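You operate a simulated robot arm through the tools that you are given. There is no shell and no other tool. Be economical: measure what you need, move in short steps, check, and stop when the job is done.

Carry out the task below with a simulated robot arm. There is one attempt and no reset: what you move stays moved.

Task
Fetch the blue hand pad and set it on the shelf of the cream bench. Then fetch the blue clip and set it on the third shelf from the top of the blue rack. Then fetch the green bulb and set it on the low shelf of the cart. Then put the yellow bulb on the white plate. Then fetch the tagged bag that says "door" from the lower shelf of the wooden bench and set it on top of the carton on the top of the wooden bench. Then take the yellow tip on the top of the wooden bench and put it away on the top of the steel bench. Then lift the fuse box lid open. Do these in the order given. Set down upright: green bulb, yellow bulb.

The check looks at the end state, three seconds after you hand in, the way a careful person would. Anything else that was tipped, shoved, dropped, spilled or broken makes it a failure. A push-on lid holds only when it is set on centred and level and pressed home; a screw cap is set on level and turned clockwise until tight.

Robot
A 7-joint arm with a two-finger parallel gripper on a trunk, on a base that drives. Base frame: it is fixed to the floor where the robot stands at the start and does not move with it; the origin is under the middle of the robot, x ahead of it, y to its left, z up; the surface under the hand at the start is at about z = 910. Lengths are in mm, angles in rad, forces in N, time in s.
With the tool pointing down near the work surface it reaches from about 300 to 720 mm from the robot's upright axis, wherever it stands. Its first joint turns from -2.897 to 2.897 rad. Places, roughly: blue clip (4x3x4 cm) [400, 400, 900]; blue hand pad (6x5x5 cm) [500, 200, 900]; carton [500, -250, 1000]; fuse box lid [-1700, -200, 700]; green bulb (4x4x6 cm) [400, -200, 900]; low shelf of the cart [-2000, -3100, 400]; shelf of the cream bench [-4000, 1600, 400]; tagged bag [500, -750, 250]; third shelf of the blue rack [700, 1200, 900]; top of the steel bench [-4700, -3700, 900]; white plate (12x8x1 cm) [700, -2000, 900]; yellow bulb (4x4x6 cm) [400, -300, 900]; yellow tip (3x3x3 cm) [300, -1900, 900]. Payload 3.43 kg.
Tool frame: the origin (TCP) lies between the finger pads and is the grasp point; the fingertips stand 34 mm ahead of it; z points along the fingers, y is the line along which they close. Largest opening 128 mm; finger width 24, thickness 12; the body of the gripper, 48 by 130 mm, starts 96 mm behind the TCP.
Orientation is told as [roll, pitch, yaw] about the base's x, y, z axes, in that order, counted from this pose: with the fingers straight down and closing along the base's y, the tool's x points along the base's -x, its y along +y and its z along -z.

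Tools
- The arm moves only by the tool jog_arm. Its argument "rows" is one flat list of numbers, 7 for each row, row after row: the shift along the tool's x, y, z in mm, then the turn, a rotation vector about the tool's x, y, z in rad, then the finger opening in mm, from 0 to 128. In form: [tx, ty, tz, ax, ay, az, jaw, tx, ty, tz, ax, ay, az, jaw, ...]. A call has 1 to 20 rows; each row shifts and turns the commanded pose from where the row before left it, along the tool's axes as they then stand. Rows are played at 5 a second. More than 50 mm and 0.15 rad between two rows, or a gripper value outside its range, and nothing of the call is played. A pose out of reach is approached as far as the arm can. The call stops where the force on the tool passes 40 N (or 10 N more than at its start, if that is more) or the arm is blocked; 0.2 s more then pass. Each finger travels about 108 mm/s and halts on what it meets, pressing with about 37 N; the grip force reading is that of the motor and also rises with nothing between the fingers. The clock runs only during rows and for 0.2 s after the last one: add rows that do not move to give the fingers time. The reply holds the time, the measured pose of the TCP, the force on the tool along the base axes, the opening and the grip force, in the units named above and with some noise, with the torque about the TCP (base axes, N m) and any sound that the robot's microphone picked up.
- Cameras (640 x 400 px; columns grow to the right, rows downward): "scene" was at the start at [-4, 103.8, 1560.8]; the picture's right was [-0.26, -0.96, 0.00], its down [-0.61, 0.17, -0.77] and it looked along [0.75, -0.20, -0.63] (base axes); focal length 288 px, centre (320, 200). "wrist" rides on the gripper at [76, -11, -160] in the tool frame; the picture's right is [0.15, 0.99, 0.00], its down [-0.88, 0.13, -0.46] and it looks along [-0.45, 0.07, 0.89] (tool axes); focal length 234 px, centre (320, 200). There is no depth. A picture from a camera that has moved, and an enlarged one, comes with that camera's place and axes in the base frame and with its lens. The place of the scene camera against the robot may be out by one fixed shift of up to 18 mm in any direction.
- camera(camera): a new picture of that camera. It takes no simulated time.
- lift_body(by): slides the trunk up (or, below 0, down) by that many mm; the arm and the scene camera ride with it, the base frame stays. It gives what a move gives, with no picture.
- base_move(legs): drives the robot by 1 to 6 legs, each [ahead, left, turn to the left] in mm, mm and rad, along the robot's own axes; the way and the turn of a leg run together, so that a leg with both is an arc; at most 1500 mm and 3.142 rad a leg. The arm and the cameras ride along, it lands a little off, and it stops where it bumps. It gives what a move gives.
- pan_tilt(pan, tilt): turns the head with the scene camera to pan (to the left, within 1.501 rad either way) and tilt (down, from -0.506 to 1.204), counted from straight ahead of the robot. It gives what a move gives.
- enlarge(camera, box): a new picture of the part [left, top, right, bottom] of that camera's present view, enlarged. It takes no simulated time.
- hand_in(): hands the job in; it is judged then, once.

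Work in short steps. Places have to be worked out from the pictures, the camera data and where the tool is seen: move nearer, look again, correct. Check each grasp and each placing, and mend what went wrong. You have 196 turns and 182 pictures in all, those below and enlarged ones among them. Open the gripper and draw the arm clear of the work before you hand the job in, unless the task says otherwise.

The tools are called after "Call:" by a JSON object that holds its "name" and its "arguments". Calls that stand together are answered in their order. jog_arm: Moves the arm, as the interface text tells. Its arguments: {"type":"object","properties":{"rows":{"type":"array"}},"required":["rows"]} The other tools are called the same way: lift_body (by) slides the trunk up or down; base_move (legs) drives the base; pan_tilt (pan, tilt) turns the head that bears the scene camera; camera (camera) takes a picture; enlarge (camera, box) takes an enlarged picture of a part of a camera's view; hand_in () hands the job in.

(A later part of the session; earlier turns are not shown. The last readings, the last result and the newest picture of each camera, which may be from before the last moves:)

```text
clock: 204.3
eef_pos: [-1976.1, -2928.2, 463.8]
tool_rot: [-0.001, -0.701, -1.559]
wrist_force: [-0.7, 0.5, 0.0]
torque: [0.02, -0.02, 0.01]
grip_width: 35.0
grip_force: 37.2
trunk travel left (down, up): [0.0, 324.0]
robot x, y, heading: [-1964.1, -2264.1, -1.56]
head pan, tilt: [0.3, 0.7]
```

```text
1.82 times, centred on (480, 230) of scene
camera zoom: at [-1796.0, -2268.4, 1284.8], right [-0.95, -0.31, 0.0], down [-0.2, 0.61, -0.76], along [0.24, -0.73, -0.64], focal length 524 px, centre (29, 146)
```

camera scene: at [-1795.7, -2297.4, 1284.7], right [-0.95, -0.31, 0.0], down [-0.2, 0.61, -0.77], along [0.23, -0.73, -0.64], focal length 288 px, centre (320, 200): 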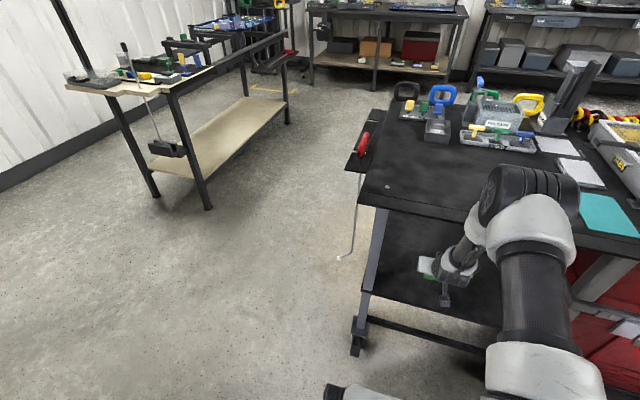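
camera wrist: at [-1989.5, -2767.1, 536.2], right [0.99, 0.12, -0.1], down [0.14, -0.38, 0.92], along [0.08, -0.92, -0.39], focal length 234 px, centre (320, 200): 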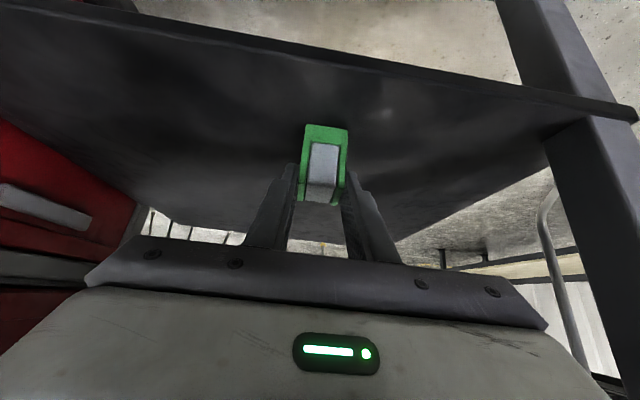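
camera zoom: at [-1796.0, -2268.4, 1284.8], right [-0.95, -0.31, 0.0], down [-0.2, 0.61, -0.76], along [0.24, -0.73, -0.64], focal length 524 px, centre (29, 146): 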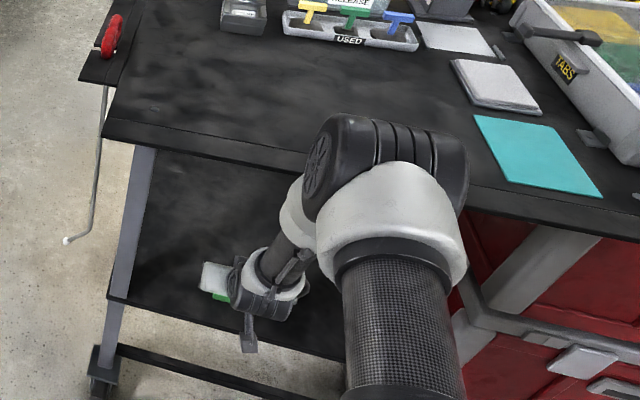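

The shelf edge is y≈-2880; I go 25 mm further in, then descend to contact.

Call:
{"name": "base_move", "arguments": {"legs": [[25, 0, 0]]}}

Call:
{"name": "jog_arm", "arguments": {"rows": [3.9, 0, 4.6, 0, 0, 0, 30, 3.9, 0, 4.6, 0, 0, 0, 30, 2.6, 0, 3.1, 0, 0, 0, 30, 0, 0, 0, 0, 0, 0, 30]}}

Call:
{"name": "jog_arm", "arguments": {"rows": [1.6, 0, 1.9, 0, 0, 0, 30, 1.6, 0, 1.9, 0, 0, 0, 30, 1.6, 0, 1.9, 0, 0, 0, 30, 0, 0, 0, 0, 0, 0, 30]}}

```text
clock: 205.2
eef_pos: [-1974.4, -2951.9, 463.1]
tool_rot: [-0.001, -0.699, -1.557]
wrist_force: [0.3, 0.1, -1.4]
torque: [0.01, 0.03, 0.01]
grip_width: 34.8
grip_force: 36.5
trunk travel left (down, up): [0.0, 324.0]
robot x, y, heading: [-1962.8, -2289.3, -1.563]
head pan, tilt: [0.3, 0.7]
```

```text
clock: 206.2
eef_pos: [-1975.2, -2956.6, 453.2]
tool_rot: [0.0, -0.712, -1.557]
wrist_force: [-1.3, 0.0, 33.7]
torque: [-0.56, 0.0, 0.0]
grip_width: 34.8
grip_force: 37.2
trunk travel left (down, up): [0.0, 324.0]
robot x, y, heading: [-1963.8, -2288.8, -1.555]
head pan, tilt: [0.3, 0.7]
```

```text
clock: 206.6
eef_pos: [-1975.1, -2958.9, 452.5]
tool_rot: [-0.003, -0.717, -1.557]
wrist_force: [-0.6, -1.1, 14.2]
torque: [0.01, -0.06, -0.02]
grip_width: 34.7
grip_force: 37.5
trunk travel left (down, up): [0.0, 324.0]
robot x, y, heading: [-1960.5, -2292.2, -1.56]
head pan, tilt: [0.3, 0.7]
stopped in row 1: the force on the tool passed its limit at 46 N (the readings are from after the stop); the commanded pose is now the measured one
```

Contact with flat seating (torque ≈0). Release and look.

Call:
{"name": "jog_arm", "arguments": {"rows": [0, 0, 0, 0, 0, 0, 44, 0, 0, 0, 0, 0, 0, 64, 0, 0, 0, 0, 0, 0, 64]}}

Call:
{"name": "camera", "arguments": {"camera": "wrist"}}

```text
clock: 207.4
eef_pos: [-1976.4, -2956.4, 450.1]
tool_rot: [-0.002, -0.708, -1.557]
wrist_force: [0.2, 0.7, -0.3]
torque: [0.01, 0.01, 0.01]
grip_width: 63.9
grip_force: 0.1
trunk travel left (down, up): [0.0, 324.0]
robot x, y, heading: [-1963.9, -2292.0, -1.559]
head pan, tilt: [0.3, 0.7]
```

```text
113 pictures are left
camera wrist: at [-1988.8, -2794.8, 521.4], right [0.99, 0.12, -0.1], down [0.14, -0.37, 0.92], along [0.08, -0.92, -0.38], focal length 234 px, centre (320, 200)
```

wrist: 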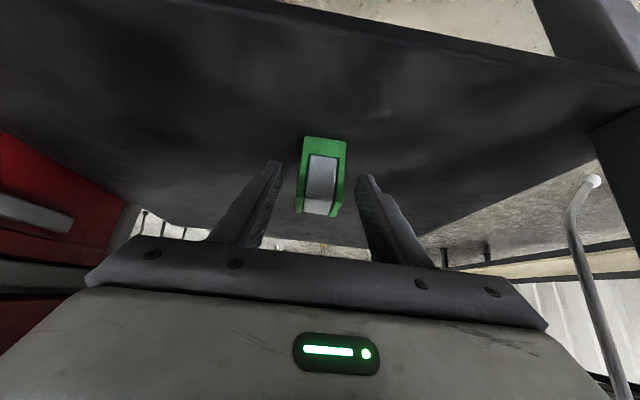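

Bulb stands upright. I back straight out and verify.

Call:
{"name": "base_move", "arguments": {"legs": [[-330, 0, 0]]}}

Call:
{"name": "enlarge", "arguments": {"camera": "wrist", "box": [200, 90, 460, 250]}}

Call:
{"name": "camera", "arguments": {"camera": "scene"}}

```text
clock: 209.6
eef_pos: [-1981.0, -2625.0, 450.0]
tool_rot: [-0.001, -0.708, -1.558]
wrist_force: [0.4, -0.6, -0.3]
torque: [0.0, 0.03, 0.01]
grip_width: 63.7
grip_force: 0.1
trunk travel left (down, up): [0.0, 324.0]
robot x, y, heading: [-1967.5, -1957.7, -1.559]
head pan, tilt: [0.3, 0.7]
```

```text
2.46 times, centred on (330, 170) of wrist
camera zoom: at [-1993.6, -2464.3, 521.4], right [0.99, 0.12, -0.1], down [0.14, -0.37, 0.92], along [0.08, -0.92, -0.38], focal length 576 px, centre (295, 274)
```

zoom: 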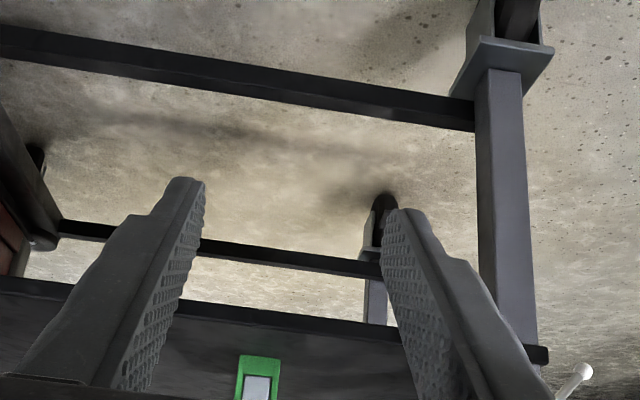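

```text
111 pictures are left
camera scene: at [-1799.7, -1962.8, 1284.7], right [-0.95, -0.31, 0.0], down [-0.2, 0.61, -0.76], along [0.23, -0.73, -0.64], focal length 288 px, centre (320, 200)
```

scene: 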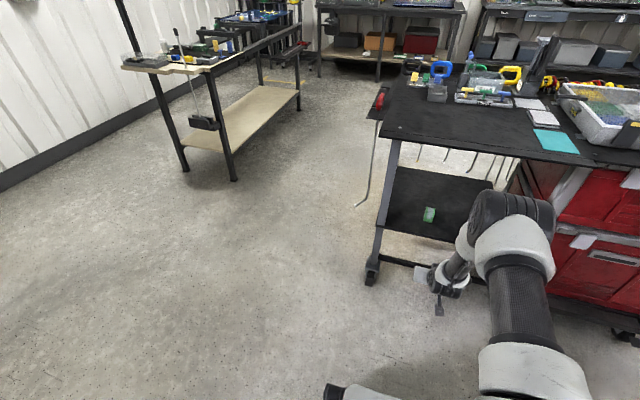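

Green bulb stands on the low shelf. I raise the trunk and arm, then return to the wooden bench for the yellow bulb.

Call:
{"name": "lift_body", "arguments": {"by": 275}}

Call:
{"name": "jog_arm", "arguments": {"rows": [-10.3, 0, -41.2, 0, 0.008, 0, 74, -10.3, 0, -41.2, 0, 0, 0, 74, -10.3, 0, -41.2, 0, 0, 0, 74, -10.3, 0, -41.2, 0, 0, 0, 74, -10.3, 0, -41.2, 0, 0, 0, 74, -10.3, 0, -41.2, 0, 0, 0, 74, -10.3, 0, -41.2, 0, 0, 0, 74, -10.3, 0, -41.2, 0, 0, 0, 74, -10.3, 0, -41.2, 0, 0, 0, 74, 0, 0, 0, 0, 0, 0, 74]}}

Call:
{"name": "base_move", "arguments": {"legs": [[150, 0, -0.01], [0, 1430, 0], [0, 0, 1.57]]}}

```text
clock: 212.3
eef_pos: [-1980.3, -2626.2, 725.3]
tool_rot: [-0.001, -0.709, -1.558]
wrist_force: [0.0, -0.1, -0.5]
torque: [0.0, 0.01, 0.01]
grip_width: 64.1
grip_force: 0.2
trunk travel left (down, up): [-275.0, 49.0]
robot x, y, heading: [-1969.9, -1954.3, -1.562]
head pan, tilt: [0.3, 0.7]
```

```text
clock: 214.5
eef_pos: [-1979.0, -2455.2, 1068.0]
tool_rot: [-0.001, -0.701, -1.558]
wrist_force: [0.0, -0.4, -0.6]
torque: [-0.04, -0.02, -0.01]
grip_width: 73.9
grip_force: 0.0
trunk travel left (down, up): [-275.0, 49.0]
robot x, y, heading: [-1969.6, -1963.1, -1.567]
head pan, tilt: [0.3, 0.7]
```

```text
clock: 233.2
eef_pos: [-55.0, -2097.2, 1069.4]
tool_rot: [-0.002, -0.702, 0.019]
wrist_force: [-0.4, -0.7, 0.3]
torque: [0.0, 0.0, -0.01]
grip_width: 73.9
grip_force: 0.1
trunk travel left (down, up): [-275.0, 49.0]
robot x, y, heading: [-548.5, -2089.5, 0.021]
head pan, tilt: [0.3, 0.7]
```

While here, take one look at the bench end with the plate and yellow tip, then strafe to the bulbs.

Call:
{"name": "camera", "arguments": {"camera": "scene"}}

Call:
{"name": "base_move", "arguments": {"legs": [[0, 1750, -0.02], [338, 0, 0]]}}

Call:
{"name": "camera", "arguments": {"camera": "wrist"}}

```text
110 pictures are left
camera scene: at [-559.5, -1939.7, 1559.8], right [0.31, -0.95, 0.0], down [-0.61, -0.2, -0.76], along [0.73, 0.24, -0.64], focal length 288 px, centre (320, 200)
```

scene: 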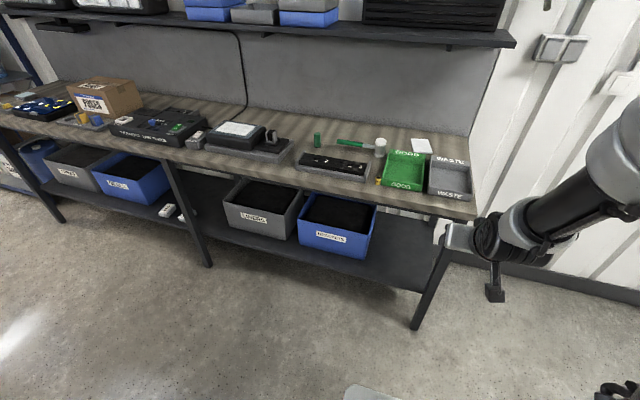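

```text
refused: 1750 is not a number from -1500 to 1500
```

```text
109 pictures are left
camera wrist: at [-215.5, -2111.8, 1141.2], right [-0.13, 0.99, -0.1], down [0.38, 0.14, 0.92], along [0.92, 0.08, -0.39], focal length 234 px, centre (320, 200)
```

wrist: 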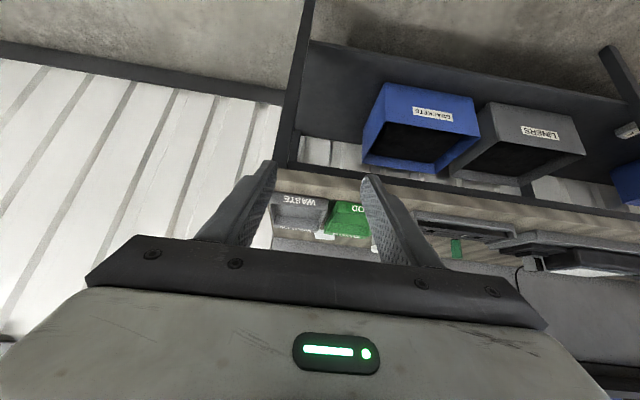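

Split the strafe into two legs.

Call:
{"name": "base_move", "arguments": {"legs": [[0, 900, -0.02], [0, 860, 0], [338, 0, 0]]}}

Call:
{"name": "camera", "arguments": {"camera": "wrist"}}

```text
clock: 252.2
eef_pos: [281.3, -373.7, 1068.8]
tool_rot: [-0.002, -0.702, -0.02]
wrist_force: [-0.7, 0.1, 0.6]
torque: [0.0, 0.04, -0.01]
grip_width: 73.9
grip_force: 0.1
trunk travel left (down, up): [-275.0, 49.0]
robot x, y, heading: [-215.6, -347.0, -0.023]
head pan, tilt: [0.3, 0.7]
```

```text
108 pictures are left
camera wrist: at [120.2, -381.3, 1141.2], right [-0.09, 0.99, -0.1], down [0.38, 0.12, 0.92], along [0.92, 0.04, -0.39], focal length 234 px, centre (320, 200)
```

wrist: 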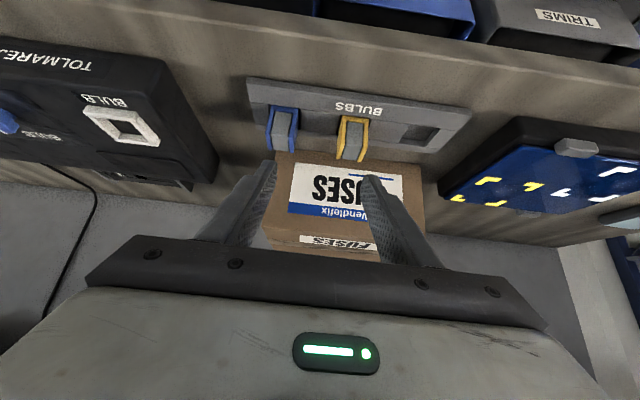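

Yellow bulb centre ≈(375,-336). Approach to the pre-grasp point and check.

Call:
{"name": "jog_arm", "arguments": {"rows": [-1.3, 19.5, 40, -0.013, 0, -0.015, 74, -1.3, 19.5, 40, 0, 0, 0, 74, 0, 0, 0, 0, 0, 0, 74]}}

Call:
{"name": "camera", "arguments": {"camera": "wrist"}}

```text
clock: 253.0
eef_pos: [335.8, -334.7, 1010.0]
tool_rot: [-0.002, -0.701, -0.002]
wrist_force: [0.0, -0.3, 0.0]
torque: [-0.03, -0.02, -0.02]
grip_width: 74.0
grip_force: 0.0
trunk travel left (down, up): [-275.0, 49.0]
robot x, y, heading: [-214.8, -346.6, -0.026]
head pan, tilt: [0.3, 0.7]
```

```text
107 pictures are left
camera wrist: at [175.0, -346.0, 1081.7], right [-0.11, 0.99, -0.1], down [0.38, 0.13, 0.92], along [0.92, 0.06, -0.39], focal length 234 px, centre (320, 200)
```

wrist: 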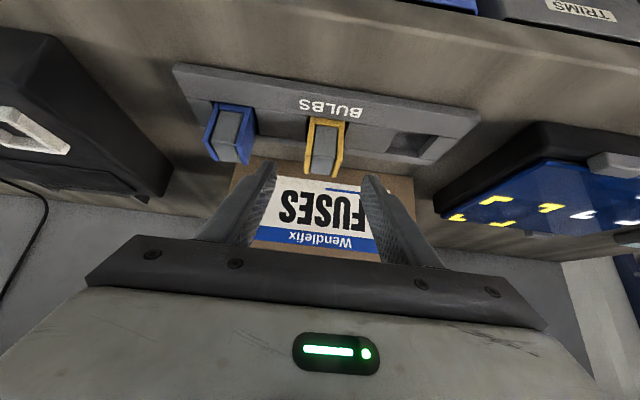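

Identical relative view as for the green bulb; I repeat the same grasp.

Call:
{"name": "jog_arm", "arguments": {"rows": [0.7, 0, 19, 0, 0, 0, 74, 0.7, 0, 19, 0, 0, 0, 74, 0.7, 0, 19, 0, 0, 0, 74, 0, 0, 0, 0, 0, 0, 55, 0, 0, 0, 0, 0, 0, 30, 0, 0, 0, 0, 0, 0, 30, -13, 0, -15.3, 0, 0, 0, 30, -26, 0, -30.6, 0, 0, 0, 30, -26, 0, -30.6, 0, 0, 0, 30, -26, 0, -30.6, 0, 0, 0, 30, -26, 0, -30.6, 0, 0, 0, 30, 0, 0, 0, 0, 0, 0, 30]}}

Call:
{"name": "camera", "arguments": {"camera": "wrist"}}

```text
clock: 255.6
eef_pos: [371.2, -334.8, 1143.9]
tool_rot: [-0.002, -0.702, -0.002]
wrist_force: [-0.7, -1.2, -1.2]
torque: [-0.03, 0.0, 0.0]
grip_width: 34.6
grip_force: 36.6
trunk travel left (down, up): [-275.0, 49.0]
robot x, y, heading: [-210.9, -344.3, -0.029]
head pan, tilt: [0.3, 0.7]
```

```text
106 pictures are left
camera wrist: at [210.9, -346.5, 1216.1], right [-0.11, 0.99, -0.1], down [0.38, 0.13, 0.92], along [0.92, 0.06, -0.39], focal length 234 px, centre (320, 200)
```

wrist: 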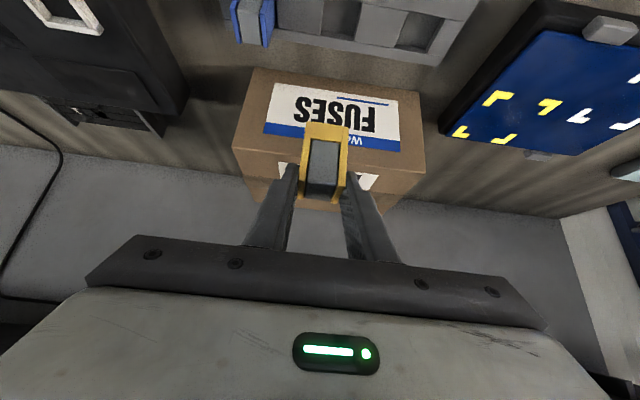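

Yellow bulb held. Back off and strafe to y≈-2010, then look at the plate.

Call:
{"name": "base_move", "arguments": {"legs": [[-260, 0, 0.028], [0, -850, 0], [0, -815, 0]]}}

Call:
{"name": "pan_tilt", "arguments": {"pan": 0.2, "tilt": 0.5}}

Call:
{"name": "camera", "arguments": {"camera": "scene"}}

Call:
{"name": "camera", "arguments": {"camera": "wrist"}}

```text
clock: 273.5
eef_pos: [130.1, -1992.7, 1144.5]
tool_rot: [-0.001, -0.701, 0.024]
wrist_force: [-1.1, 0.2, 0.5]
torque: [-0.01, 0.01, 0.03]
grip_width: 34.7
grip_force: 37.1
trunk travel left (down, up): [-275.0, 49.0]
robot x, y, heading: [-454.1, -2021.2, 0.005]
head pan, tilt: [0.3, 0.7]
```

```text
clock: 274.2
eef_pos: [129.7, -1993.2, 1143.1]
tool_rot: [-0.002, -0.703, 0.026]
wrist_force: [0.6, -0.1, -0.2]
torque: [-0.01, -0.02, 0.02]
grip_width: 34.8
grip_force: 37.5
trunk travel left (down, up): [-275.0, 49.0]
robot x, y, heading: [-455.9, -2019.9, 0.002]
head pan, tilt: [0.201, 0.499]
```

```text
105 pictures are left
camera scene: at [-453.9, -1874.5, 1577.4], right [0.2, -0.98, 0.0], down [-0.47, -0.1, -0.88], along [0.86, 0.18, -0.48], focal length 288 px, centre (320, 200)
```

scene: 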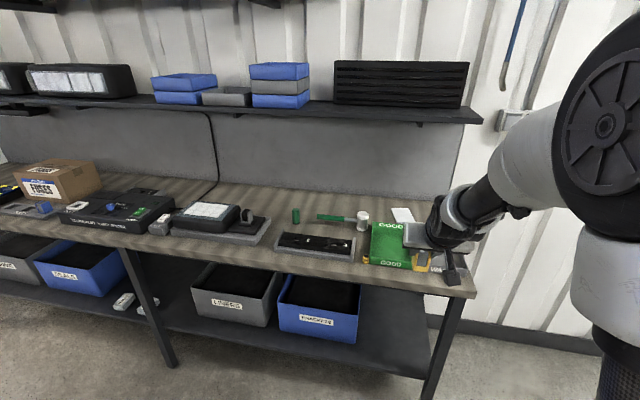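

```text
104 pictures are left
camera wrist: at [-30.8, -2007.5, 1215.7], right [-0.13, 0.99, -0.1], down [0.38, 0.14, 0.92], along [0.92, 0.09, -0.39], focal length 234 px, centre (320, 200)
```

wrist: 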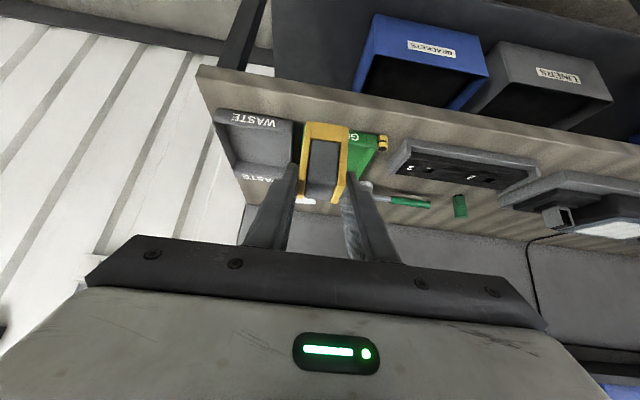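

Plate centre ≈(680,-2003). I drive 400 mm ahead and look with the wrist camera.

Call:
{"name": "base_move", "arguments": {"legs": [[400, 0, -0.015]]}}

Call:
{"name": "camera", "arguments": {"camera": "wrist"}}

Call:
{"name": "camera", "arguments": {"camera": "scene"}}

```text
clock: 276.7
eef_pos: [528.2, -2000.9, 1143.8]
tool_rot: [-0.001, -0.702, 0.012]
wrist_force: [0.1, 0.3, 0.0]
torque: [0.0, 0.01, -0.01]
grip_width: 34.8
grip_force: 37.0
trunk travel left (down, up): [-275.0, 49.0]
robot x, y, heading: [-55.8, -2020.1, -0.006]
head pan, tilt: [0.201, 0.499]
```

```text
103 pictures are left
camera wrist: at [367.2, -2013.6, 1215.6], right [-0.12, 0.99, -0.1], down [0.38, 0.14, 0.92], along [0.92, 0.08, -0.39], focal length 234 px, centre (320, 200)
```

wrist: 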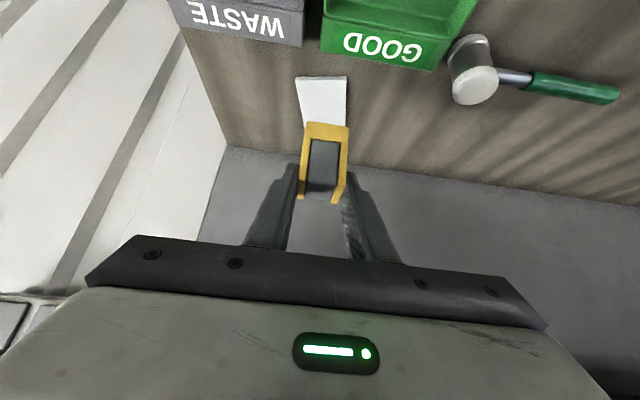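

```text
102 pictures are left
camera scene: at [-54.0, -1875.3, 1577.5], right [0.19, -0.98, 0.0], down [-0.47, -0.09, -0.88], along [0.86, 0.17, -0.48], focal length 288 px, centre (320, 200)
```

scene: 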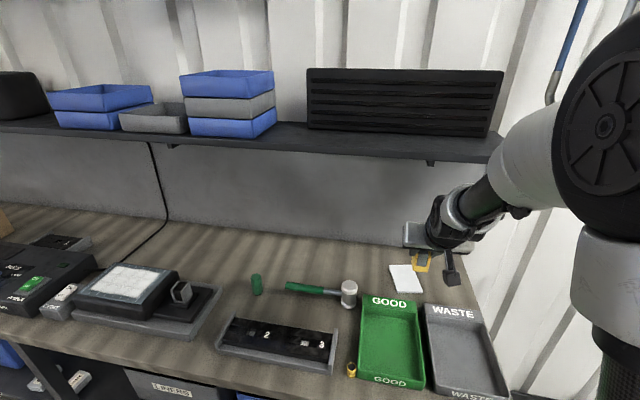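

Plate centre ≈(675,-2004), top z≈920. I move the bulb over it to z≈1012.

Call:
{"name": "jog_arm", "arguments": {"rows": [-6.3, -1.2, 48.2, 0, 0, 0, 30, -6.3, -1.2, 48.2, 0, 0, 0, 30, -6.3, -1.2, 48.2, 0, 0, 0, 30, -6.3, -1.2, 48.2, 0, 0, 0, 30, 0, 0, 0, 0, 0, 0, 30]}}

Call:
{"name": "camera", "arguments": {"camera": "wrist"}}

Call:
{"name": "enlarge", "arguments": {"camera": "scene", "box": [340, 220, 480, 330]}}

```text
clock: 277.9
eef_pos: [672.8, -2005.0, 1011.5]
tool_rot: [-0.002, -0.701, 0.013]
wrist_force: [0.3, 0.0, -1.5]
torque: [-0.03, -0.01, 0.01]
grip_width: 34.6
grip_force: 37.0
trunk travel left (down, up): [-275.0, 49.0]
robot x, y, heading: [-59.6, -2016.6, -0.013]
head pan, tilt: [0.201, 0.499]
```

```text
101 pictures are left
camera wrist: at [511.4, -2017.1, 1085.8], right [-0.12, 0.99, -0.1], down [0.38, 0.14, 0.92], along [0.92, 0.08, -0.39], focal length 234 px, centre (320, 200)
```

wrist: 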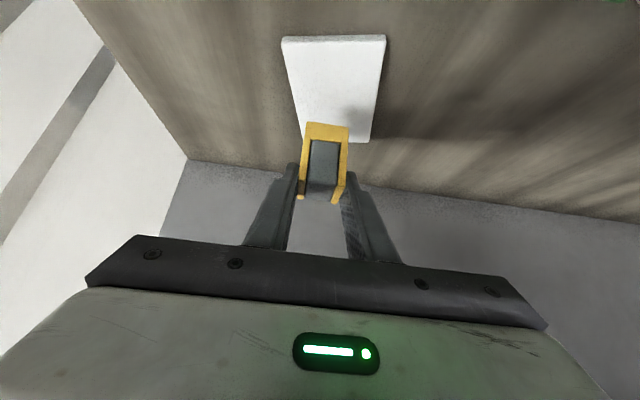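

```text
3.64 times, centred on (410, 275) of scene
camera zoom: at [-53.9, -1875.3, 1577.5], right [0.19, -0.98, 0.0], down [-0.47, -0.09, -0.88], along [0.86, 0.17, -0.48], focal length 1047 px, centre (-7, -73)
```

zoom: 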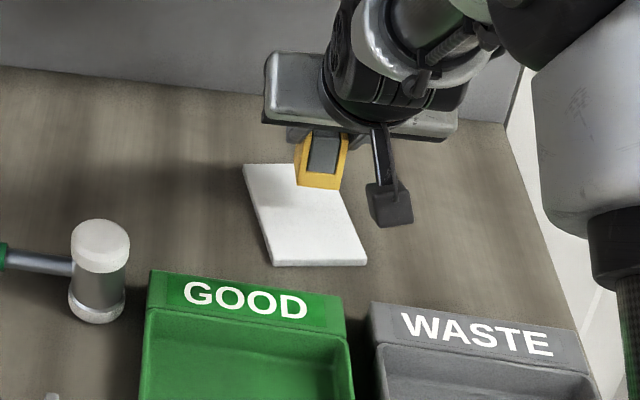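

Plate centre computed at (671,-2000), yawed 0.2. I adjust 5 mm and descend.

Call:
{"name": "jog_arm", "arguments": {"rows": [3.8, 5, -3.2, 0, 0, 0, 30, 12.9, 0, 15.3, 0, 0, 0, 30, 9, 0, 10.7, 0, 0, 0, 30, 0, 0, 0, 0, 0, 0, 30]}}

Call:
{"name": "jog_arm", "arguments": {"rows": [1.3, 0, 1.5, 0, 0, 0, 30, 1.3, 0, 1.5, 0, 0, 0, 30, 1.3, 0, 1.5, 0, 0, 0, 30, 0, 0, 0, 0, 0, 0, 30]}}

Call:
{"name": "camera", "arguments": {"camera": "wrist"}}

```text
clock: 278.9
eef_pos: [667.2, -2000.0, 979.6]
tool_rot: [-0.002, -0.701, 0.014]
wrist_force: [0.1, 0.4, 0.0]
torque: [-0.04, 0.0, 0.03]
grip_width: 34.8
grip_force: 37.2
trunk travel left (down, up): [-275.0, 49.0]
robot x, y, heading: [-60.9, -2018.2, -0.007]
head pan, tilt: [0.201, 0.499]
```

```text
clock: 279.9
eef_pos: [666.3, -2000.0, 972.6]
tool_rot: [-0.002, -0.702, 0.012]
wrist_force: [0.0, -0.5, 0.0]
torque: [-0.03, 0.01, 0.0]
grip_width: 34.9
grip_force: 36.9
trunk travel left (down, up): [-275.0, 49.0]
robot x, y, heading: [-55.6, -2018.2, -0.01]
head pan, tilt: [0.201, 0.499]
```

```text
99 pictures are left
camera wrist: at [505.4, -2012.2, 1044.9], right [-0.12, 0.99, -0.1], down [0.38, 0.14, 0.92], along [0.92, 0.08, -0.39], focal length 234 px, centre (320, 200)
```

wrist: 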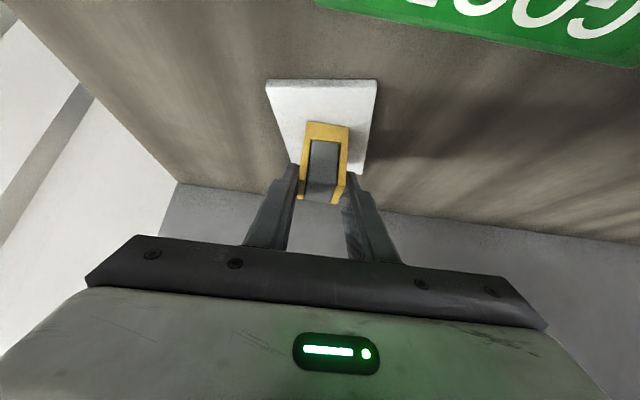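

Good position; continue down in fine steps until contact.

Call:
{"name": "jog_arm", "arguments": {"rows": [1, 0, 1.2, 0, 0, 0, 30, 1, 0, 1.2, 0, 0, 0, 30, 1, 0, 1.2, 0, 0, 0, 30, 1, 0, 1.2, 0, 0, 0, 30, 0, 0, 0, 0, 0, 0, 30]}}

Call:
{"name": "jog_arm", "arguments": {"rows": [1, 0, 1.2, 0, 0, 0, 30, 1, 0, 1.2, 0, 0, 0, 30, 1, 0, 1.2, 0, 0, 0, 30, 0, 0, 0, 0, 0, 0, 30]}}

```text
clock: 281.1
eef_pos: [668.3, -1999.3, 970.1]
tool_rot: [-0.002, -0.709, 0.012]
wrist_force: [-1.9, -0.1, 20.7]
torque: [-0.04, 0.15, 0.02]
grip_width: 34.6
grip_force: 36.8
trunk travel left (down, up): [-275.0, 49.0]
robot x, y, heading: [-63.0, -2021.4, -0.007]
head pan, tilt: [0.201, 0.499]
```

```text
clock: 282.1
eef_pos: [665.9, -1999.8, 964.7]
tool_rot: [-0.002, -0.71, 0.011]
wrist_force: [2.2, -0.3, 26.0]
torque: [-0.05, -0.36, -0.01]
grip_width: 34.7
grip_force: 37.0
trunk travel left (down, up): [-275.0, 49.0]
robot x, y, heading: [-58.4, -2017.2, -0.01]
head pan, tilt: [0.201, 0.499]
```

Seated. Release.

Call:
{"name": "jog_arm", "arguments": {"rows": [-1, 0, -1.2, 0, 0, 0, 30, 0, 0, 0, 0, 0, 0, 44, 0, 0, 0, 0, 0, 0, 64, 0, 0, 0, 0, 0, 0, 64]}}

Call:
{"name": "camera", "arguments": {"camera": "wrist"}}

```text
clock: 283.1
eef_pos: [665.0, -1999.3, 963.4]
tool_rot: [-0.001, -0.7, 0.012]
wrist_force: [-0.3, 0.2, 0.7]
torque: [-0.02, 0.01, 0.0]
grip_width: 64.1
grip_force: 0.0
trunk travel left (down, up): [-275.0, 49.0]
robot x, y, heading: [-59.3, -2018.4, -0.008]
head pan, tilt: [0.201, 0.499]
```

```text
98 pictures are left
camera wrist: at [505.2, -2011.9, 1035.0], right [-0.12, 0.99, -0.1], down [0.38, 0.14, 0.92], along [0.92, 0.08, -0.39], focal length 234 px, centre (320, 200)
```

wrist: 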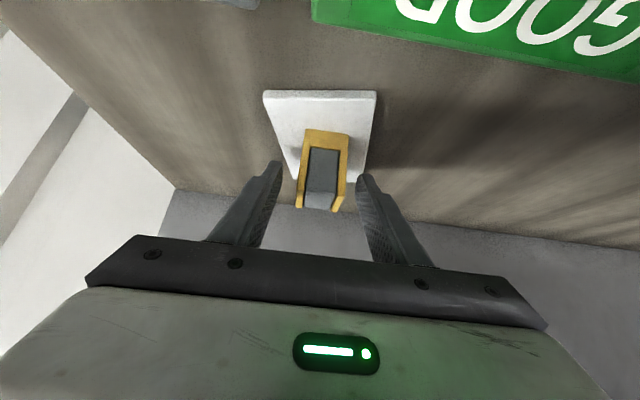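

Bulb stands on the plate. Retreat along the tool axis and verify.

Call:
{"name": "jog_arm", "arguments": {"rows": [0, 0, -40, 0, 0, 0, 64, 0, 0, -45, 0, 0, 0, 64, 0, 0, -45, 0, 0, 0, 64, 0, 0, -45, 0, 0, 0, 64, 0, 0, -45, 0, 0, 0, 64, 0, 0, 0, 0, 0, 0, 64]}}

Call:
{"name": "enlarge", "arguments": {"camera": "scene", "box": [330, 200, 530, 400]}}

```text
clock: 284.5
eef_pos: [525.3, -1999.6, 1128.4]
tool_rot: [-0.002, -0.701, 0.012]
wrist_force: [-0.5, -0.3, 0.5]
torque: [0.02, 0.01, -0.03]
grip_width: 63.9
grip_force: 0.1
trunk travel left (down, up): [-275.0, 49.0]
robot x, y, heading: [-56.0, -2021.0, -0.002]
head pan, tilt: [0.201, 0.499]
```

```text
2.00 times, centred on (430, 300) of scene
camera zoom: at [-54.5, -1875.3, 1577.4], right [0.19, -0.98, 0.0], down [-0.47, -0.09, -0.88], along [0.86, 0.17, -0.48], focal length 576 px, centre (100, 0)
```

zoom: 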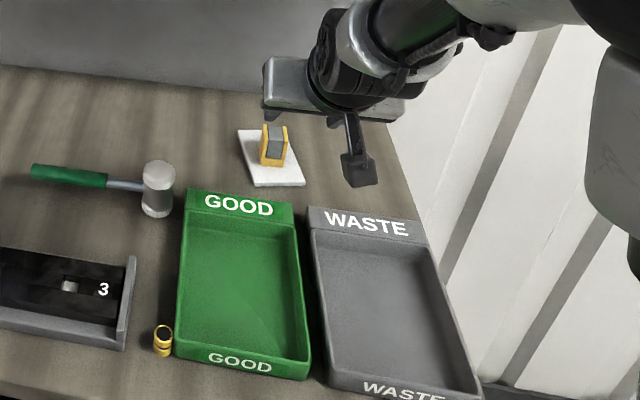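

Yellow bulb stands on the plate. Now to the tagged bags on the lower shelf near (500,-750): back off, strafe left, and look low.

Call:
{"name": "base_move", "arguments": {"legs": [[-500, 0, 0], [0, 1270, 0]]}}

Call:
{"name": "pan_tilt", "arguments": {"pan": 0.1, "tilt": 0.75}}

Call:
{"name": "camera", "arguments": {"camera": "scene"}}

```text
clock: 299.4
eef_pos: [19.6, -730.6, 1128.8]
tool_rot: [-0.001, -0.702, 0.024]
wrist_force: [0.1, -0.9, 0.3]
torque: [0.0, 0.0, -0.01]
grip_width: 63.9
grip_force: 0.1
trunk travel left (down, up): [-275.0, 49.0]
robot x, y, heading: [-564.7, -757.9, 0.002]
head pan, tilt: [0.201, 0.499]
```

```text
clock: 300.2
eef_pos: [18.2, -730.9, 1128.9]
tool_rot: [-0.002, -0.702, 0.025]
wrist_force: [-0.1, 1.3, -0.3]
torque: [-0.01, 0.02, -0.01]
grip_width: 63.7
grip_force: 0.1
trunk travel left (down, up): [-275.0, 49.0]
robot x, y, heading: [-567.2, -757.0, 0.001]
head pan, tilt: [0.099, 0.75]
```

```text
96 pictures are left
camera scene: at [-569.4, -622.3, 1555.6], right [0.1, -0.99, 0.0], down [-0.68, -0.07, -0.73], along [0.73, 0.07, -0.68], focal length 288 px, centre (320, 200)
```

scene: 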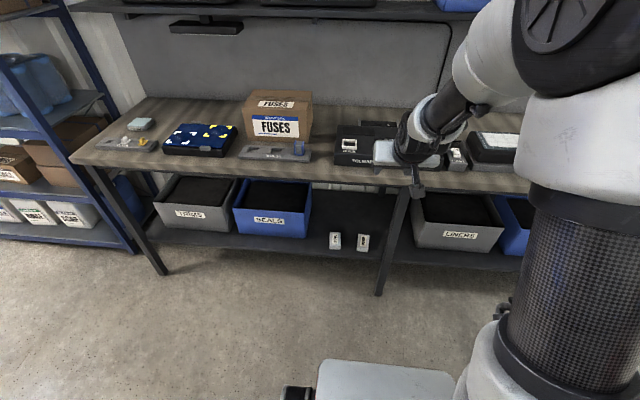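

Call:
{"name": "enlarge", "arguments": {"camera": "scene", "box": [310, 215, 390, 265]}}

```text
8.00 times, centred on (350, 240) of scene
camera zoom: at [-569.4, -622.3, 1555.6], right [0.1, -0.99, 0.0], down [-0.68, -0.07, -0.73], along [0.73, 0.07, -0.68], focal length 2303 px, centre (80, -120)
```

zoom: 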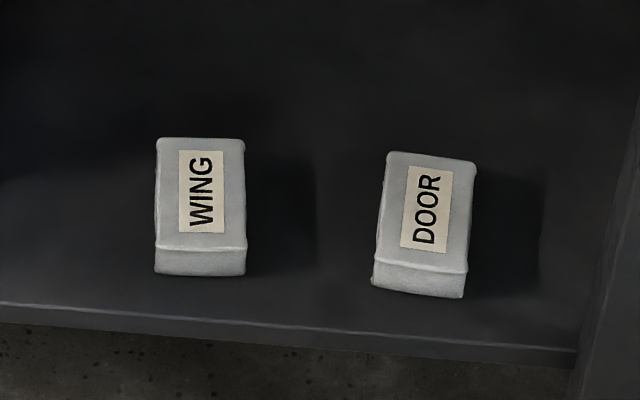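

The DOOR bag is the right-hand one, centred near (490,-758), about 105×67 mm. I tilt the tool to 0.95 rad, align yaw, lower trunk and hand in front of the bench.

Call:
{"name": "jog_arm", "arguments": {"rows": [0, -8, 0, 0.064, 0, 0.0765, 90, 0, -10, 0, 0, -0.125, 0, 100, 0, -8, 0, 0, -0.125, 0, 100, 0, 0, 0, 0, 0, 0, 100]}}

Call:
{"name": "lift_body", "arguments": {"by": -275}}

Call:
{"name": "jog_arm", "arguments": {"rows": [37, 0, 20.3, 0, 0, 0, 100, 37, 0, 20.3, 0, 0, 0, 100, 37, 0, 20.3, 0, 0, 0, 100, 37, 0, 20.3, 0, 0, 0, 100, 37, 0, 20.3, 0, 0, 0, 100, 37, 0, 20.3, 0, 0, 0, 100, 37, 0, 20.3, 0, 0, 0, 100, 37, 0, 20.3, 0, 0, 0, 100, 37, 0, 20.3, 0, 0, 0, 100, 37, 0, 20.3, 0, 0, 0, 100, 37, 0, 20.3, 0, 0, 0, 100, 0, 0, 0, 0, 0, 0, 100]}}

Call:
{"name": "camera", "arguments": {"camera": "scene"}}

Call:
{"name": "camera", "arguments": {"camera": "wrist"}}

```text
clock: 301.2
eef_pos: [16.5, -756.4, 1130.0]
tool_rot: [-0.002, -0.953, -0.076]
wrist_force: [-0.1, -0.9, 0.9]
torque: [0.0, 0.01, -0.01]
grip_width: 100.2
grip_force: 0.2
trunk travel left (down, up): [-275.0, 49.0]
robot x, y, heading: [-563.9, -756.3, 0.004]
head pan, tilt: [0.099, 0.75]
```

```text
clock: 304.0
eef_pos: [16.8, -756.3, 853.7]
tool_rot: [-0.003, -0.95, -0.076]
wrist_force: [-0.9, -0.1, -0.6]
torque: [-0.02, 0.0, -0.02]
grip_width: 99.9
grip_force: 0.0
trunk travel left (down, up): [0.0, 324.0]
robot x, y, heading: [-560.7, -756.4, 0.003]
head pan, tilt: [0.099, 0.75]
```

```text
clock: 306.6
eef_pos: [-35.8, -754.0, 393.6]
tool_rot: [0.0, -0.954, -0.076]
wrist_force: [-0.1, 0.4, -0.4]
torque: [-0.01, 0.01, 0.01]
grip_width: 100.1
grip_force: 0.1
trunk travel left (down, up): [0.0, 324.0]
robot x, y, heading: [-563.3, -755.2, 0.0]
head pan, tilt: [0.099, 0.75]
```

```text
94 pictures are left
camera scene: at [-569.4, -622.3, 1280.5], right [0.1, -0.99, 0.0], down [-0.68, -0.07, -0.73], along [0.73, 0.07, -0.68], focal length 288 px, centre (320, 200)
```

scene: 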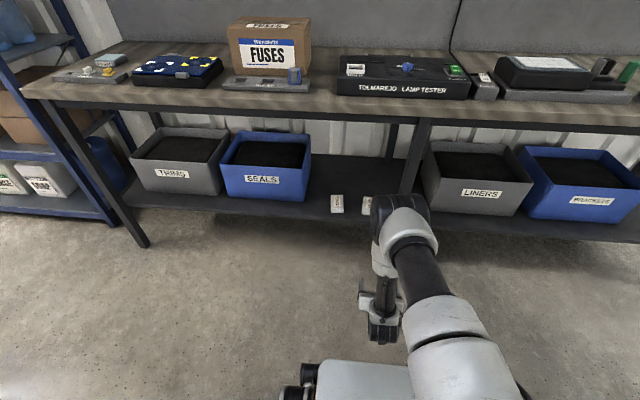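

```text
93 pictures are left
camera wrist: at [-211.6, -750.4, 423.9], right [-0.01, 0.99, -0.12], down [0.15, 0.12, 0.98], along [0.99, -0.01, -0.15], focal length 234 px, centre (320, 200)
```

wrist: 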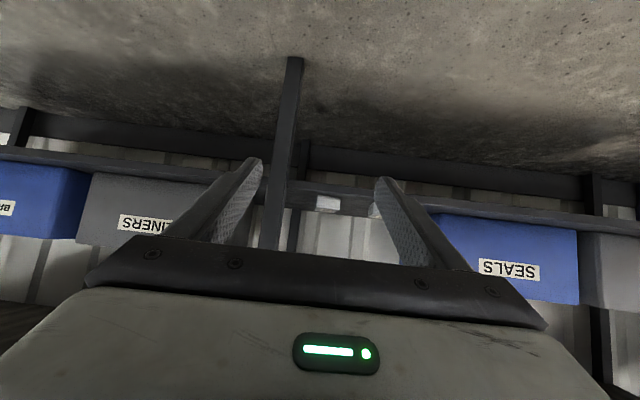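

Reach is fine. I enlarge both views to measure bag, leg and shelf height more accurately.

Call:
{"name": "enlarge", "arguments": {"camera": "scene", "box": [310, 170, 410, 250]}}

Call:
{"name": "enlarge", "arguments": {"camera": "wrist", "box": [240, 130, 440, 255]}}

```text
5.00 times, centred on (360, 210) of scene
camera zoom: at [-569.4, -622.3, 1280.5], right [0.1, -0.99, 0.0], down [-0.68, -0.07, -0.73], along [0.73, 0.07, -0.68], focal length 1440 px, centre (120, 150)
```

zoom: 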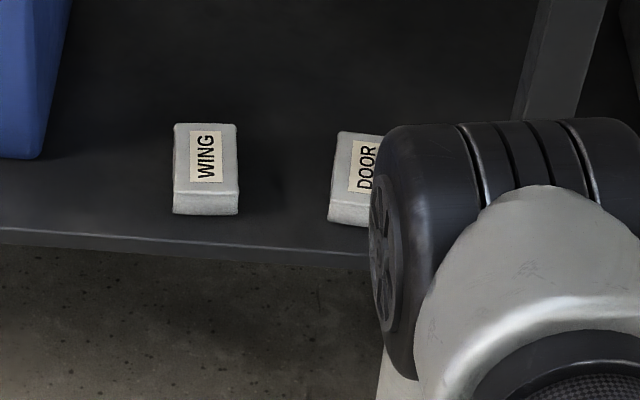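

```text
3.20 times, centred on (340, 192) of wrist
camera zoom: at [-211.6, -750.4, 423.9], right [-0.01, 0.99, -0.12], down [0.15, 0.12, 0.98], along [0.99, -0.01, -0.15], focal length 749 px, centre (256, 224)
```

zoom: 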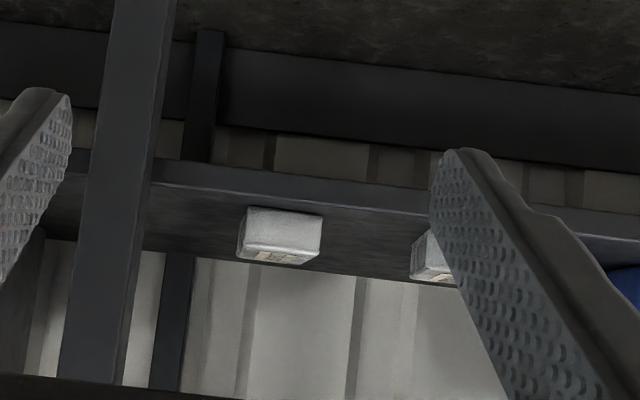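

Measured: shelf z≈306 with front x≈356; DOOR bag centre ≈(430,-740), top z≈345; bench leg at y≈-860. I drive ahead part way and check elbow clearance to the bench edge.

Call:
{"name": "base_move", "arguments": {"legs": [[270, 14, 0]]}}

Call:
{"name": "camera", "arguments": {"camera": "scene"}}

Call:
{"name": "camera", "arguments": {"camera": "wrist"}}

```text
clock: 308.5
eef_pos: [234.9, -740.4, 393.2]
tool_rot: [0.0, -0.952, -0.08]
wrist_force: [-0.3, 0.3, -0.3]
torque: [0.0, -0.01, 0.0]
grip_width: 99.9
grip_force: 0.1
trunk travel left (down, up): [0.0, 324.0]
robot x, y, heading: [-297.0, -738.8, -0.0]
head pan, tilt: [0.099, 0.75]
```

```text
90 pictures are left
camera scene: at [-297.4, -608.1, 1280.5], right [0.1, -1.0, 0.0], down [-0.68, -0.07, -0.73], along [0.73, 0.07, -0.68], focal length 288 px, centre (320, 200)
```

scene: 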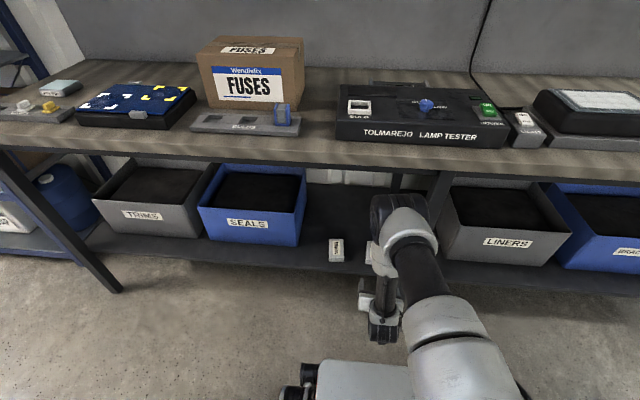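

```text
89 pictures are left
camera wrist: at [59.9, -737.1, 424.2], right [0.0, 0.99, -0.12], down [0.15, 0.12, 0.98], along [0.99, -0.01, -0.15], focal length 234 px, centre (320, 200)
```

wrist: 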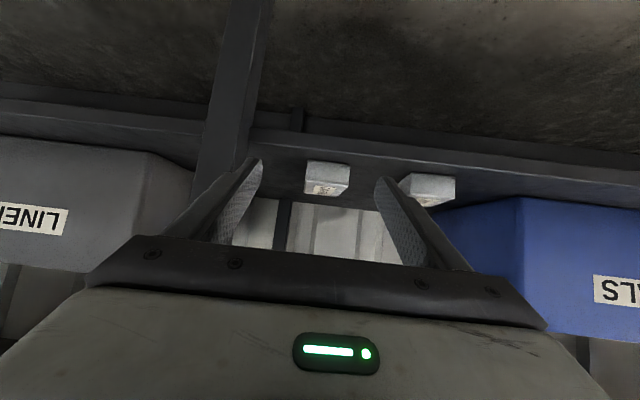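

Triangulated bag near-bottom edge at (384,-735,320). The fingers straddle it sideways, so I drive 100 mm more at this height, checking contact.

Call:
{"name": "base_move", "arguments": {"legs": [[100, 0, 0]]}}

Call:
{"name": "camera", "arguments": {"camera": "scene"}}

Call:
{"name": "camera", "arguments": {"camera": "wrist"}}

```text
clock: 309.7
eef_pos: [332.4, -739.3, 393.4]
tool_rot: [-0.002, -0.95, -0.077]
wrist_force: [0.1, 0.6, -0.3]
torque: [-0.02, 0.03, -0.01]
grip_width: 100.0
grip_force: 0.0
trunk travel left (down, up): [0.0, 324.0]
robot x, y, heading: [-195.3, -744.6, 0.001]
head pan, tilt: [0.099, 0.75]
```

```text
88 pictures are left
camera scene: at [-198.8, -608.1, 1280.5], right [0.1, -0.99, 0.0], down [-0.68, -0.07, -0.73], along [0.73, 0.07, -0.68], focal length 288 px, centre (320, 200)
```

scene: 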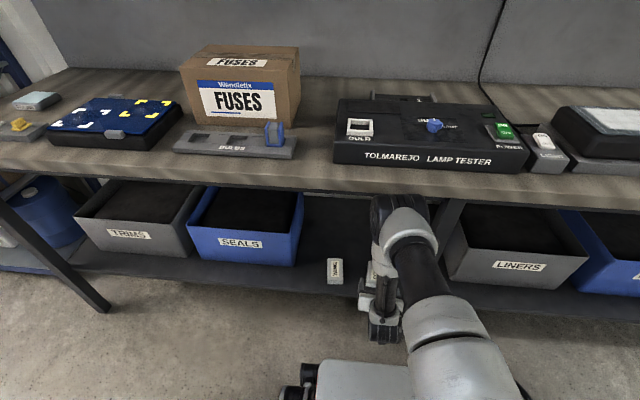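

```text
87 pictures are left
camera wrist: at [158.8, -736.4, 424.2], right [-0.01, 0.99, -0.12], down [0.15, 0.12, 0.98], along [0.99, -0.01, -0.15], focal length 234 px, centre (320, 200)
```

wrist: 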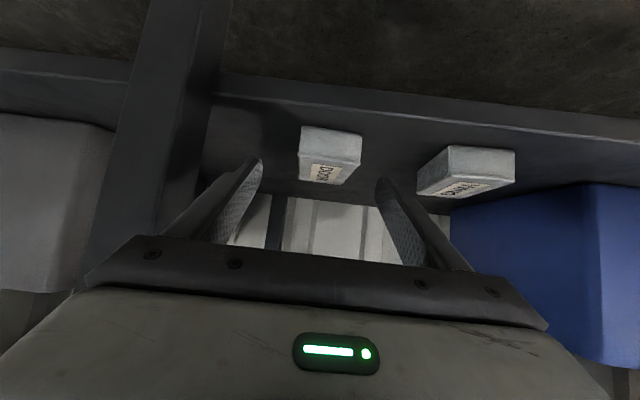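

Clear. Now extend the arm 95 mm forward and 41 mm down around the bag.

Call:
{"name": "jog_arm", "arguments": {"rows": [-7.3, 2.2, 33.7, 0, 0, 0, 100, -7.3, 2.2, 33.7, 0, 0, 0, 100, -7.3, 2, 33.7, 0, 0, 0, 100, 0, 0, 0, 0, 0, 0, 100]}}

Call:
{"name": "camera", "arguments": {"camera": "wrist"}}

```text
clock: 310.7
eef_pos: [429.3, -739.5, 352.8]
tool_rot: [-0.002, -0.952, -0.078]
wrist_force: [0.0, -0.5, -0.3]
torque: [0.04, 0.06, 0.03]
grip_width: 100.3
grip_force: 0.2
trunk travel left (down, up): [0.0, 324.0]
robot x, y, heading: [-192.1, -742.1, 0.004]
head pan, tilt: [0.099, 0.75]
```

```text
86 pictures are left
camera wrist: at [255.0, -738.4, 383.7], right [-0.01, 0.99, -0.12], down [0.15, 0.12, 0.98], along [0.99, -0.01, -0.15], focal length 234 px, centre (320, 200)
```

wrist: 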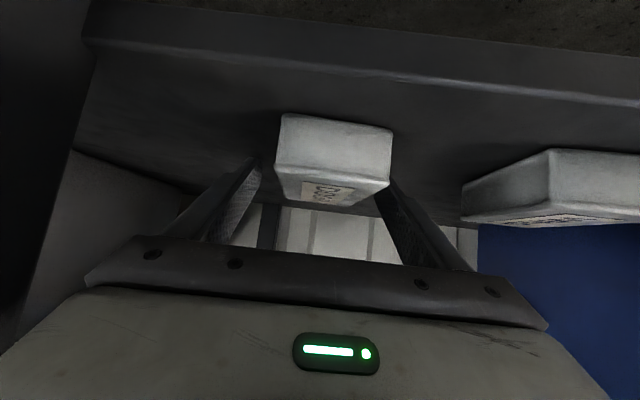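

Bag lies between the fingers (y −769…−702). Close.

Call:
{"name": "jog_arm", "arguments": {"rows": [0, 2.5, 0, 0, 0, 0, 90, 0, 0, 0, 0, 0, 0, 70, 0, 0, 0, 0, 0, 0, 50, 0, 0, 0, 0, 0, 0, 40, 0, 0, 0, 0, 0, 0, 40]}}

Call:
{"name": "camera", "arguments": {"camera": "wrist"}}

```text
clock: 311.9
eef_pos: [429.2, -739.4, 353.6]
tool_rot: [-0.002, -0.952, -0.077]
wrist_force: [-0.3, 0.0, 1.3]
torque: [-0.07, 0.07, -0.02]
grip_width: 61.2
grip_force: 36.5
trunk travel left (down, up): [0.0, 324.0]
robot x, y, heading: [-192.9, -743.0, 0.0]
head pan, tilt: [0.099, 0.75]
```

```text
85 pictures are left
camera wrist: at [255.2, -735.5, 383.9], right [-0.01, 0.99, -0.12], down [0.15, 0.12, 0.98], along [0.99, -0.01, -0.15], focal length 234 px, centre (320, 200)
```

wrist: 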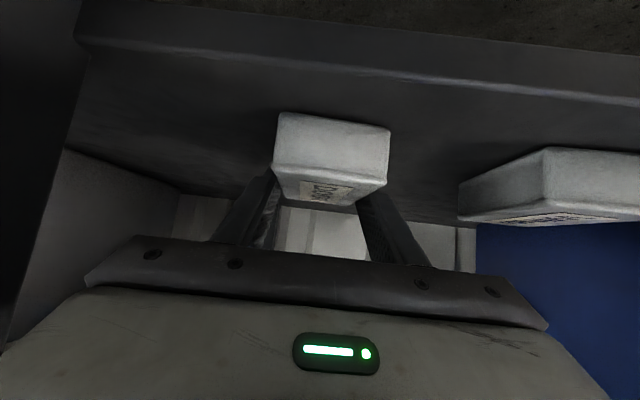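

Gripped (61 mm, 36.5 N). Lift 45 mm and check.

Call:
{"name": "jog_arm", "arguments": {"rows": [-12.2, 0, -8.7, 0, 0, 0, 40, -24.4, 0, -17.5, 0, 0, 0, 40, 0, 0, 0, 0, 0, 0, 40]}}

Call:
{"name": "camera", "arguments": {"camera": "wrist"}}

```text
clock: 312.7
eef_pos: [428.5, -735.4, 397.1]
tool_rot: [-0.001, -0.953, -0.078]
wrist_force: [0.0, 0.5, -1.5]
torque: [-0.02, -0.02, -0.03]
grip_width: 61.4
grip_force: 37.2
trunk travel left (down, up): [0.0, 324.0]
robot x, y, heading: [-195.5, -743.5, 0.001]
head pan, tilt: [0.099, 0.75]
```

```text
84 pictures are left
camera wrist: at [254.4, -733.8, 427.5], right [-0.01, 0.99, -0.12], down [0.15, 0.12, 0.98], along [0.99, -0.01, -0.15], focal length 234 px, centre (320, 200)
```

wrist: 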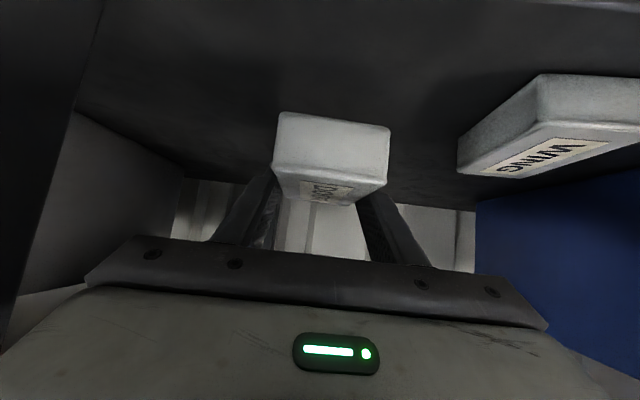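

Held securely. Back straight out, then raise trunk and arm.

Call:
{"name": "base_move", "arguments": {"legs": [[-400, 0, 0]]}}

Call:
{"name": "lift_body", "arguments": {"by": 275}}

Call:
{"name": "jog_arm", "arguments": {"rows": [-34.1, 0, -24.4, 0, 0, 0, 40, -34.1, 0, -24.4, 0, 0, 0, 40, -34.1, 0, -24.4, 0, 0, 0, 40, -34.1, 0, -24.4, 0, 0, 0, 40, -34.1, 0, -24.4, 0, 0, 0, 40, -34.1, 0, -24.4, 0, 0, 0, 40, -34.1, 0, -24.4, 0, 0, 0, 40, -34.1, 0, -24.4, 0, 0, 0, 40, -34.1, 0, -24.4, 0, 0, 0, 40, -34.1, 0, -24.4, 0, 0, 0, 40, -34.1, 0, -24.4, 0, 0, 0, 40, -34.1, 0, -24.4, 0, 0, 0, 40, 0, 0, 0, 0, 0, 0, 40]}}

Call:
{"name": "base_move", "arguments": {"legs": [[0, 400, 0]]}}

Call:
{"name": "pan_tilt", "arguments": {"pan": 0.0, "tilt": 0.55}}

Call:
{"name": "camera", "arguments": {"camera": "scene"}}

Call:
{"name": "camera", "arguments": {"camera": "wrist"}}

```text
clock: 315.2
eef_pos: [32.0, -739.9, 396.7]
tool_rot: [-0.002, -0.951, -0.084]
wrist_force: [-1.0, 1.1, -0.4]
torque: [0.0, -0.03, 0.01]
grip_width: 61.5
grip_force: 37.2
trunk travel left (down, up): [0.0, 324.0]
robot x, y, heading: [-588.2, -739.3, 0.003]
head pan, tilt: [0.099, 0.75]
```

```text
clock: 318.0
eef_pos: [31.7, -739.3, 671.3]
tool_rot: [-0.001, -0.95, -0.083]
wrist_force: [-0.4, 0.0, -1.4]
torque: [-0.02, -0.03, -0.03]
grip_width: 61.2
grip_force: 36.9
trunk travel left (down, up): [-275.0, 49.0]
robot x, y, heading: [-590.9, -746.2, -0.003]
head pan, tilt: [0.099, 0.75]
```

```text
clock: 320.8
eef_pos: [31.8, -735.7, 1175.3]
tool_rot: [-0.002, -0.95, -0.083]
wrist_force: [-0.9, -0.2, -0.5]
torque: [0.01, 0.0, 0.04]
grip_width: 61.5
grip_force: 36.9
trunk travel left (down, up): [-275.0, 49.0]
robot x, y, heading: [-591.9, -739.2, -0.004]
head pan, tilt: [0.099, 0.75]
```

```text
clock: 325.2
eef_pos: [31.5, -334.9, 1174.0]
tool_rot: [-0.001, -0.952, -0.08]
wrist_force: [-0.4, -0.5, -0.7]
torque: [-0.02, 0.01, 0.02]
grip_width: 61.2
grip_force: 37.4
trunk travel left (down, up): [-275.0, 49.0]
robot x, y, heading: [-591.7, -341.1, -0.003]
head pan, tilt: [0.099, 0.75]
```

```text
clock: 325.9
eef_pos: [31.9, -335.1, 1174.3]
tool_rot: [-0.002, -0.952, -0.082]
wrist_force: [-0.2, -0.4, -1.6]
torque: [-0.01, -0.02, 0.03]
grip_width: 61.4
grip_force: 37.3
trunk travel left (down, up): [-275.0, 49.0]
robot x, y, heading: [-589.7, -340.8, -0.001]
head pan, tilt: [0.0, 0.55]
```

```text
83 pictures are left
camera scene: at [-587.3, -215.3, 1572.8], right [0.0, -1.0, 0.0], down [-0.52, 0.0, -0.85], along [0.85, 0.0, -0.52], focal length 288 px, centre (320, 200)
```

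scene: 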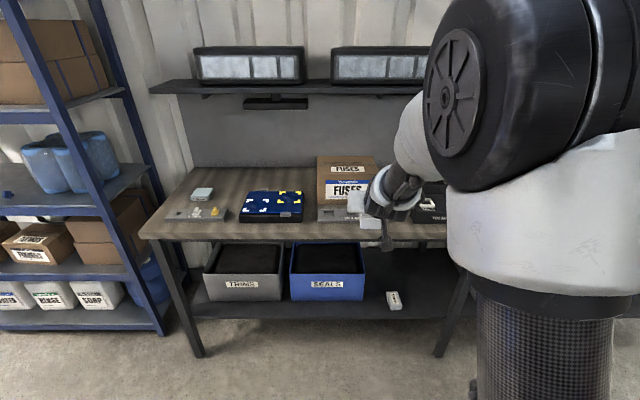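

```text
82 pictures are left
camera wrist: at [-141.8, -331.6, 1205.4], right [0.0, 0.99, -0.12], down [0.15, 0.12, 0.98], along [0.99, -0.01, -0.15], focal length 234 px, centre (320, 200)
```

wrist: 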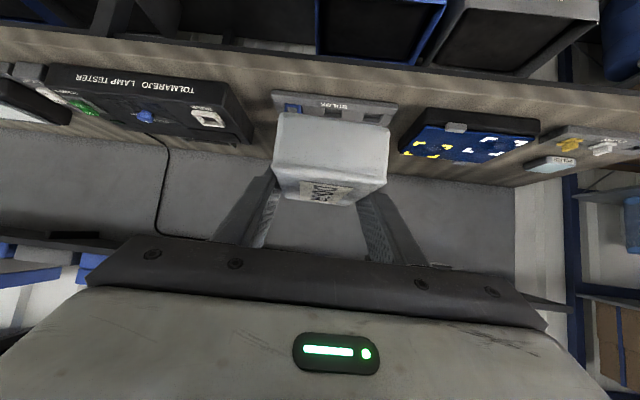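

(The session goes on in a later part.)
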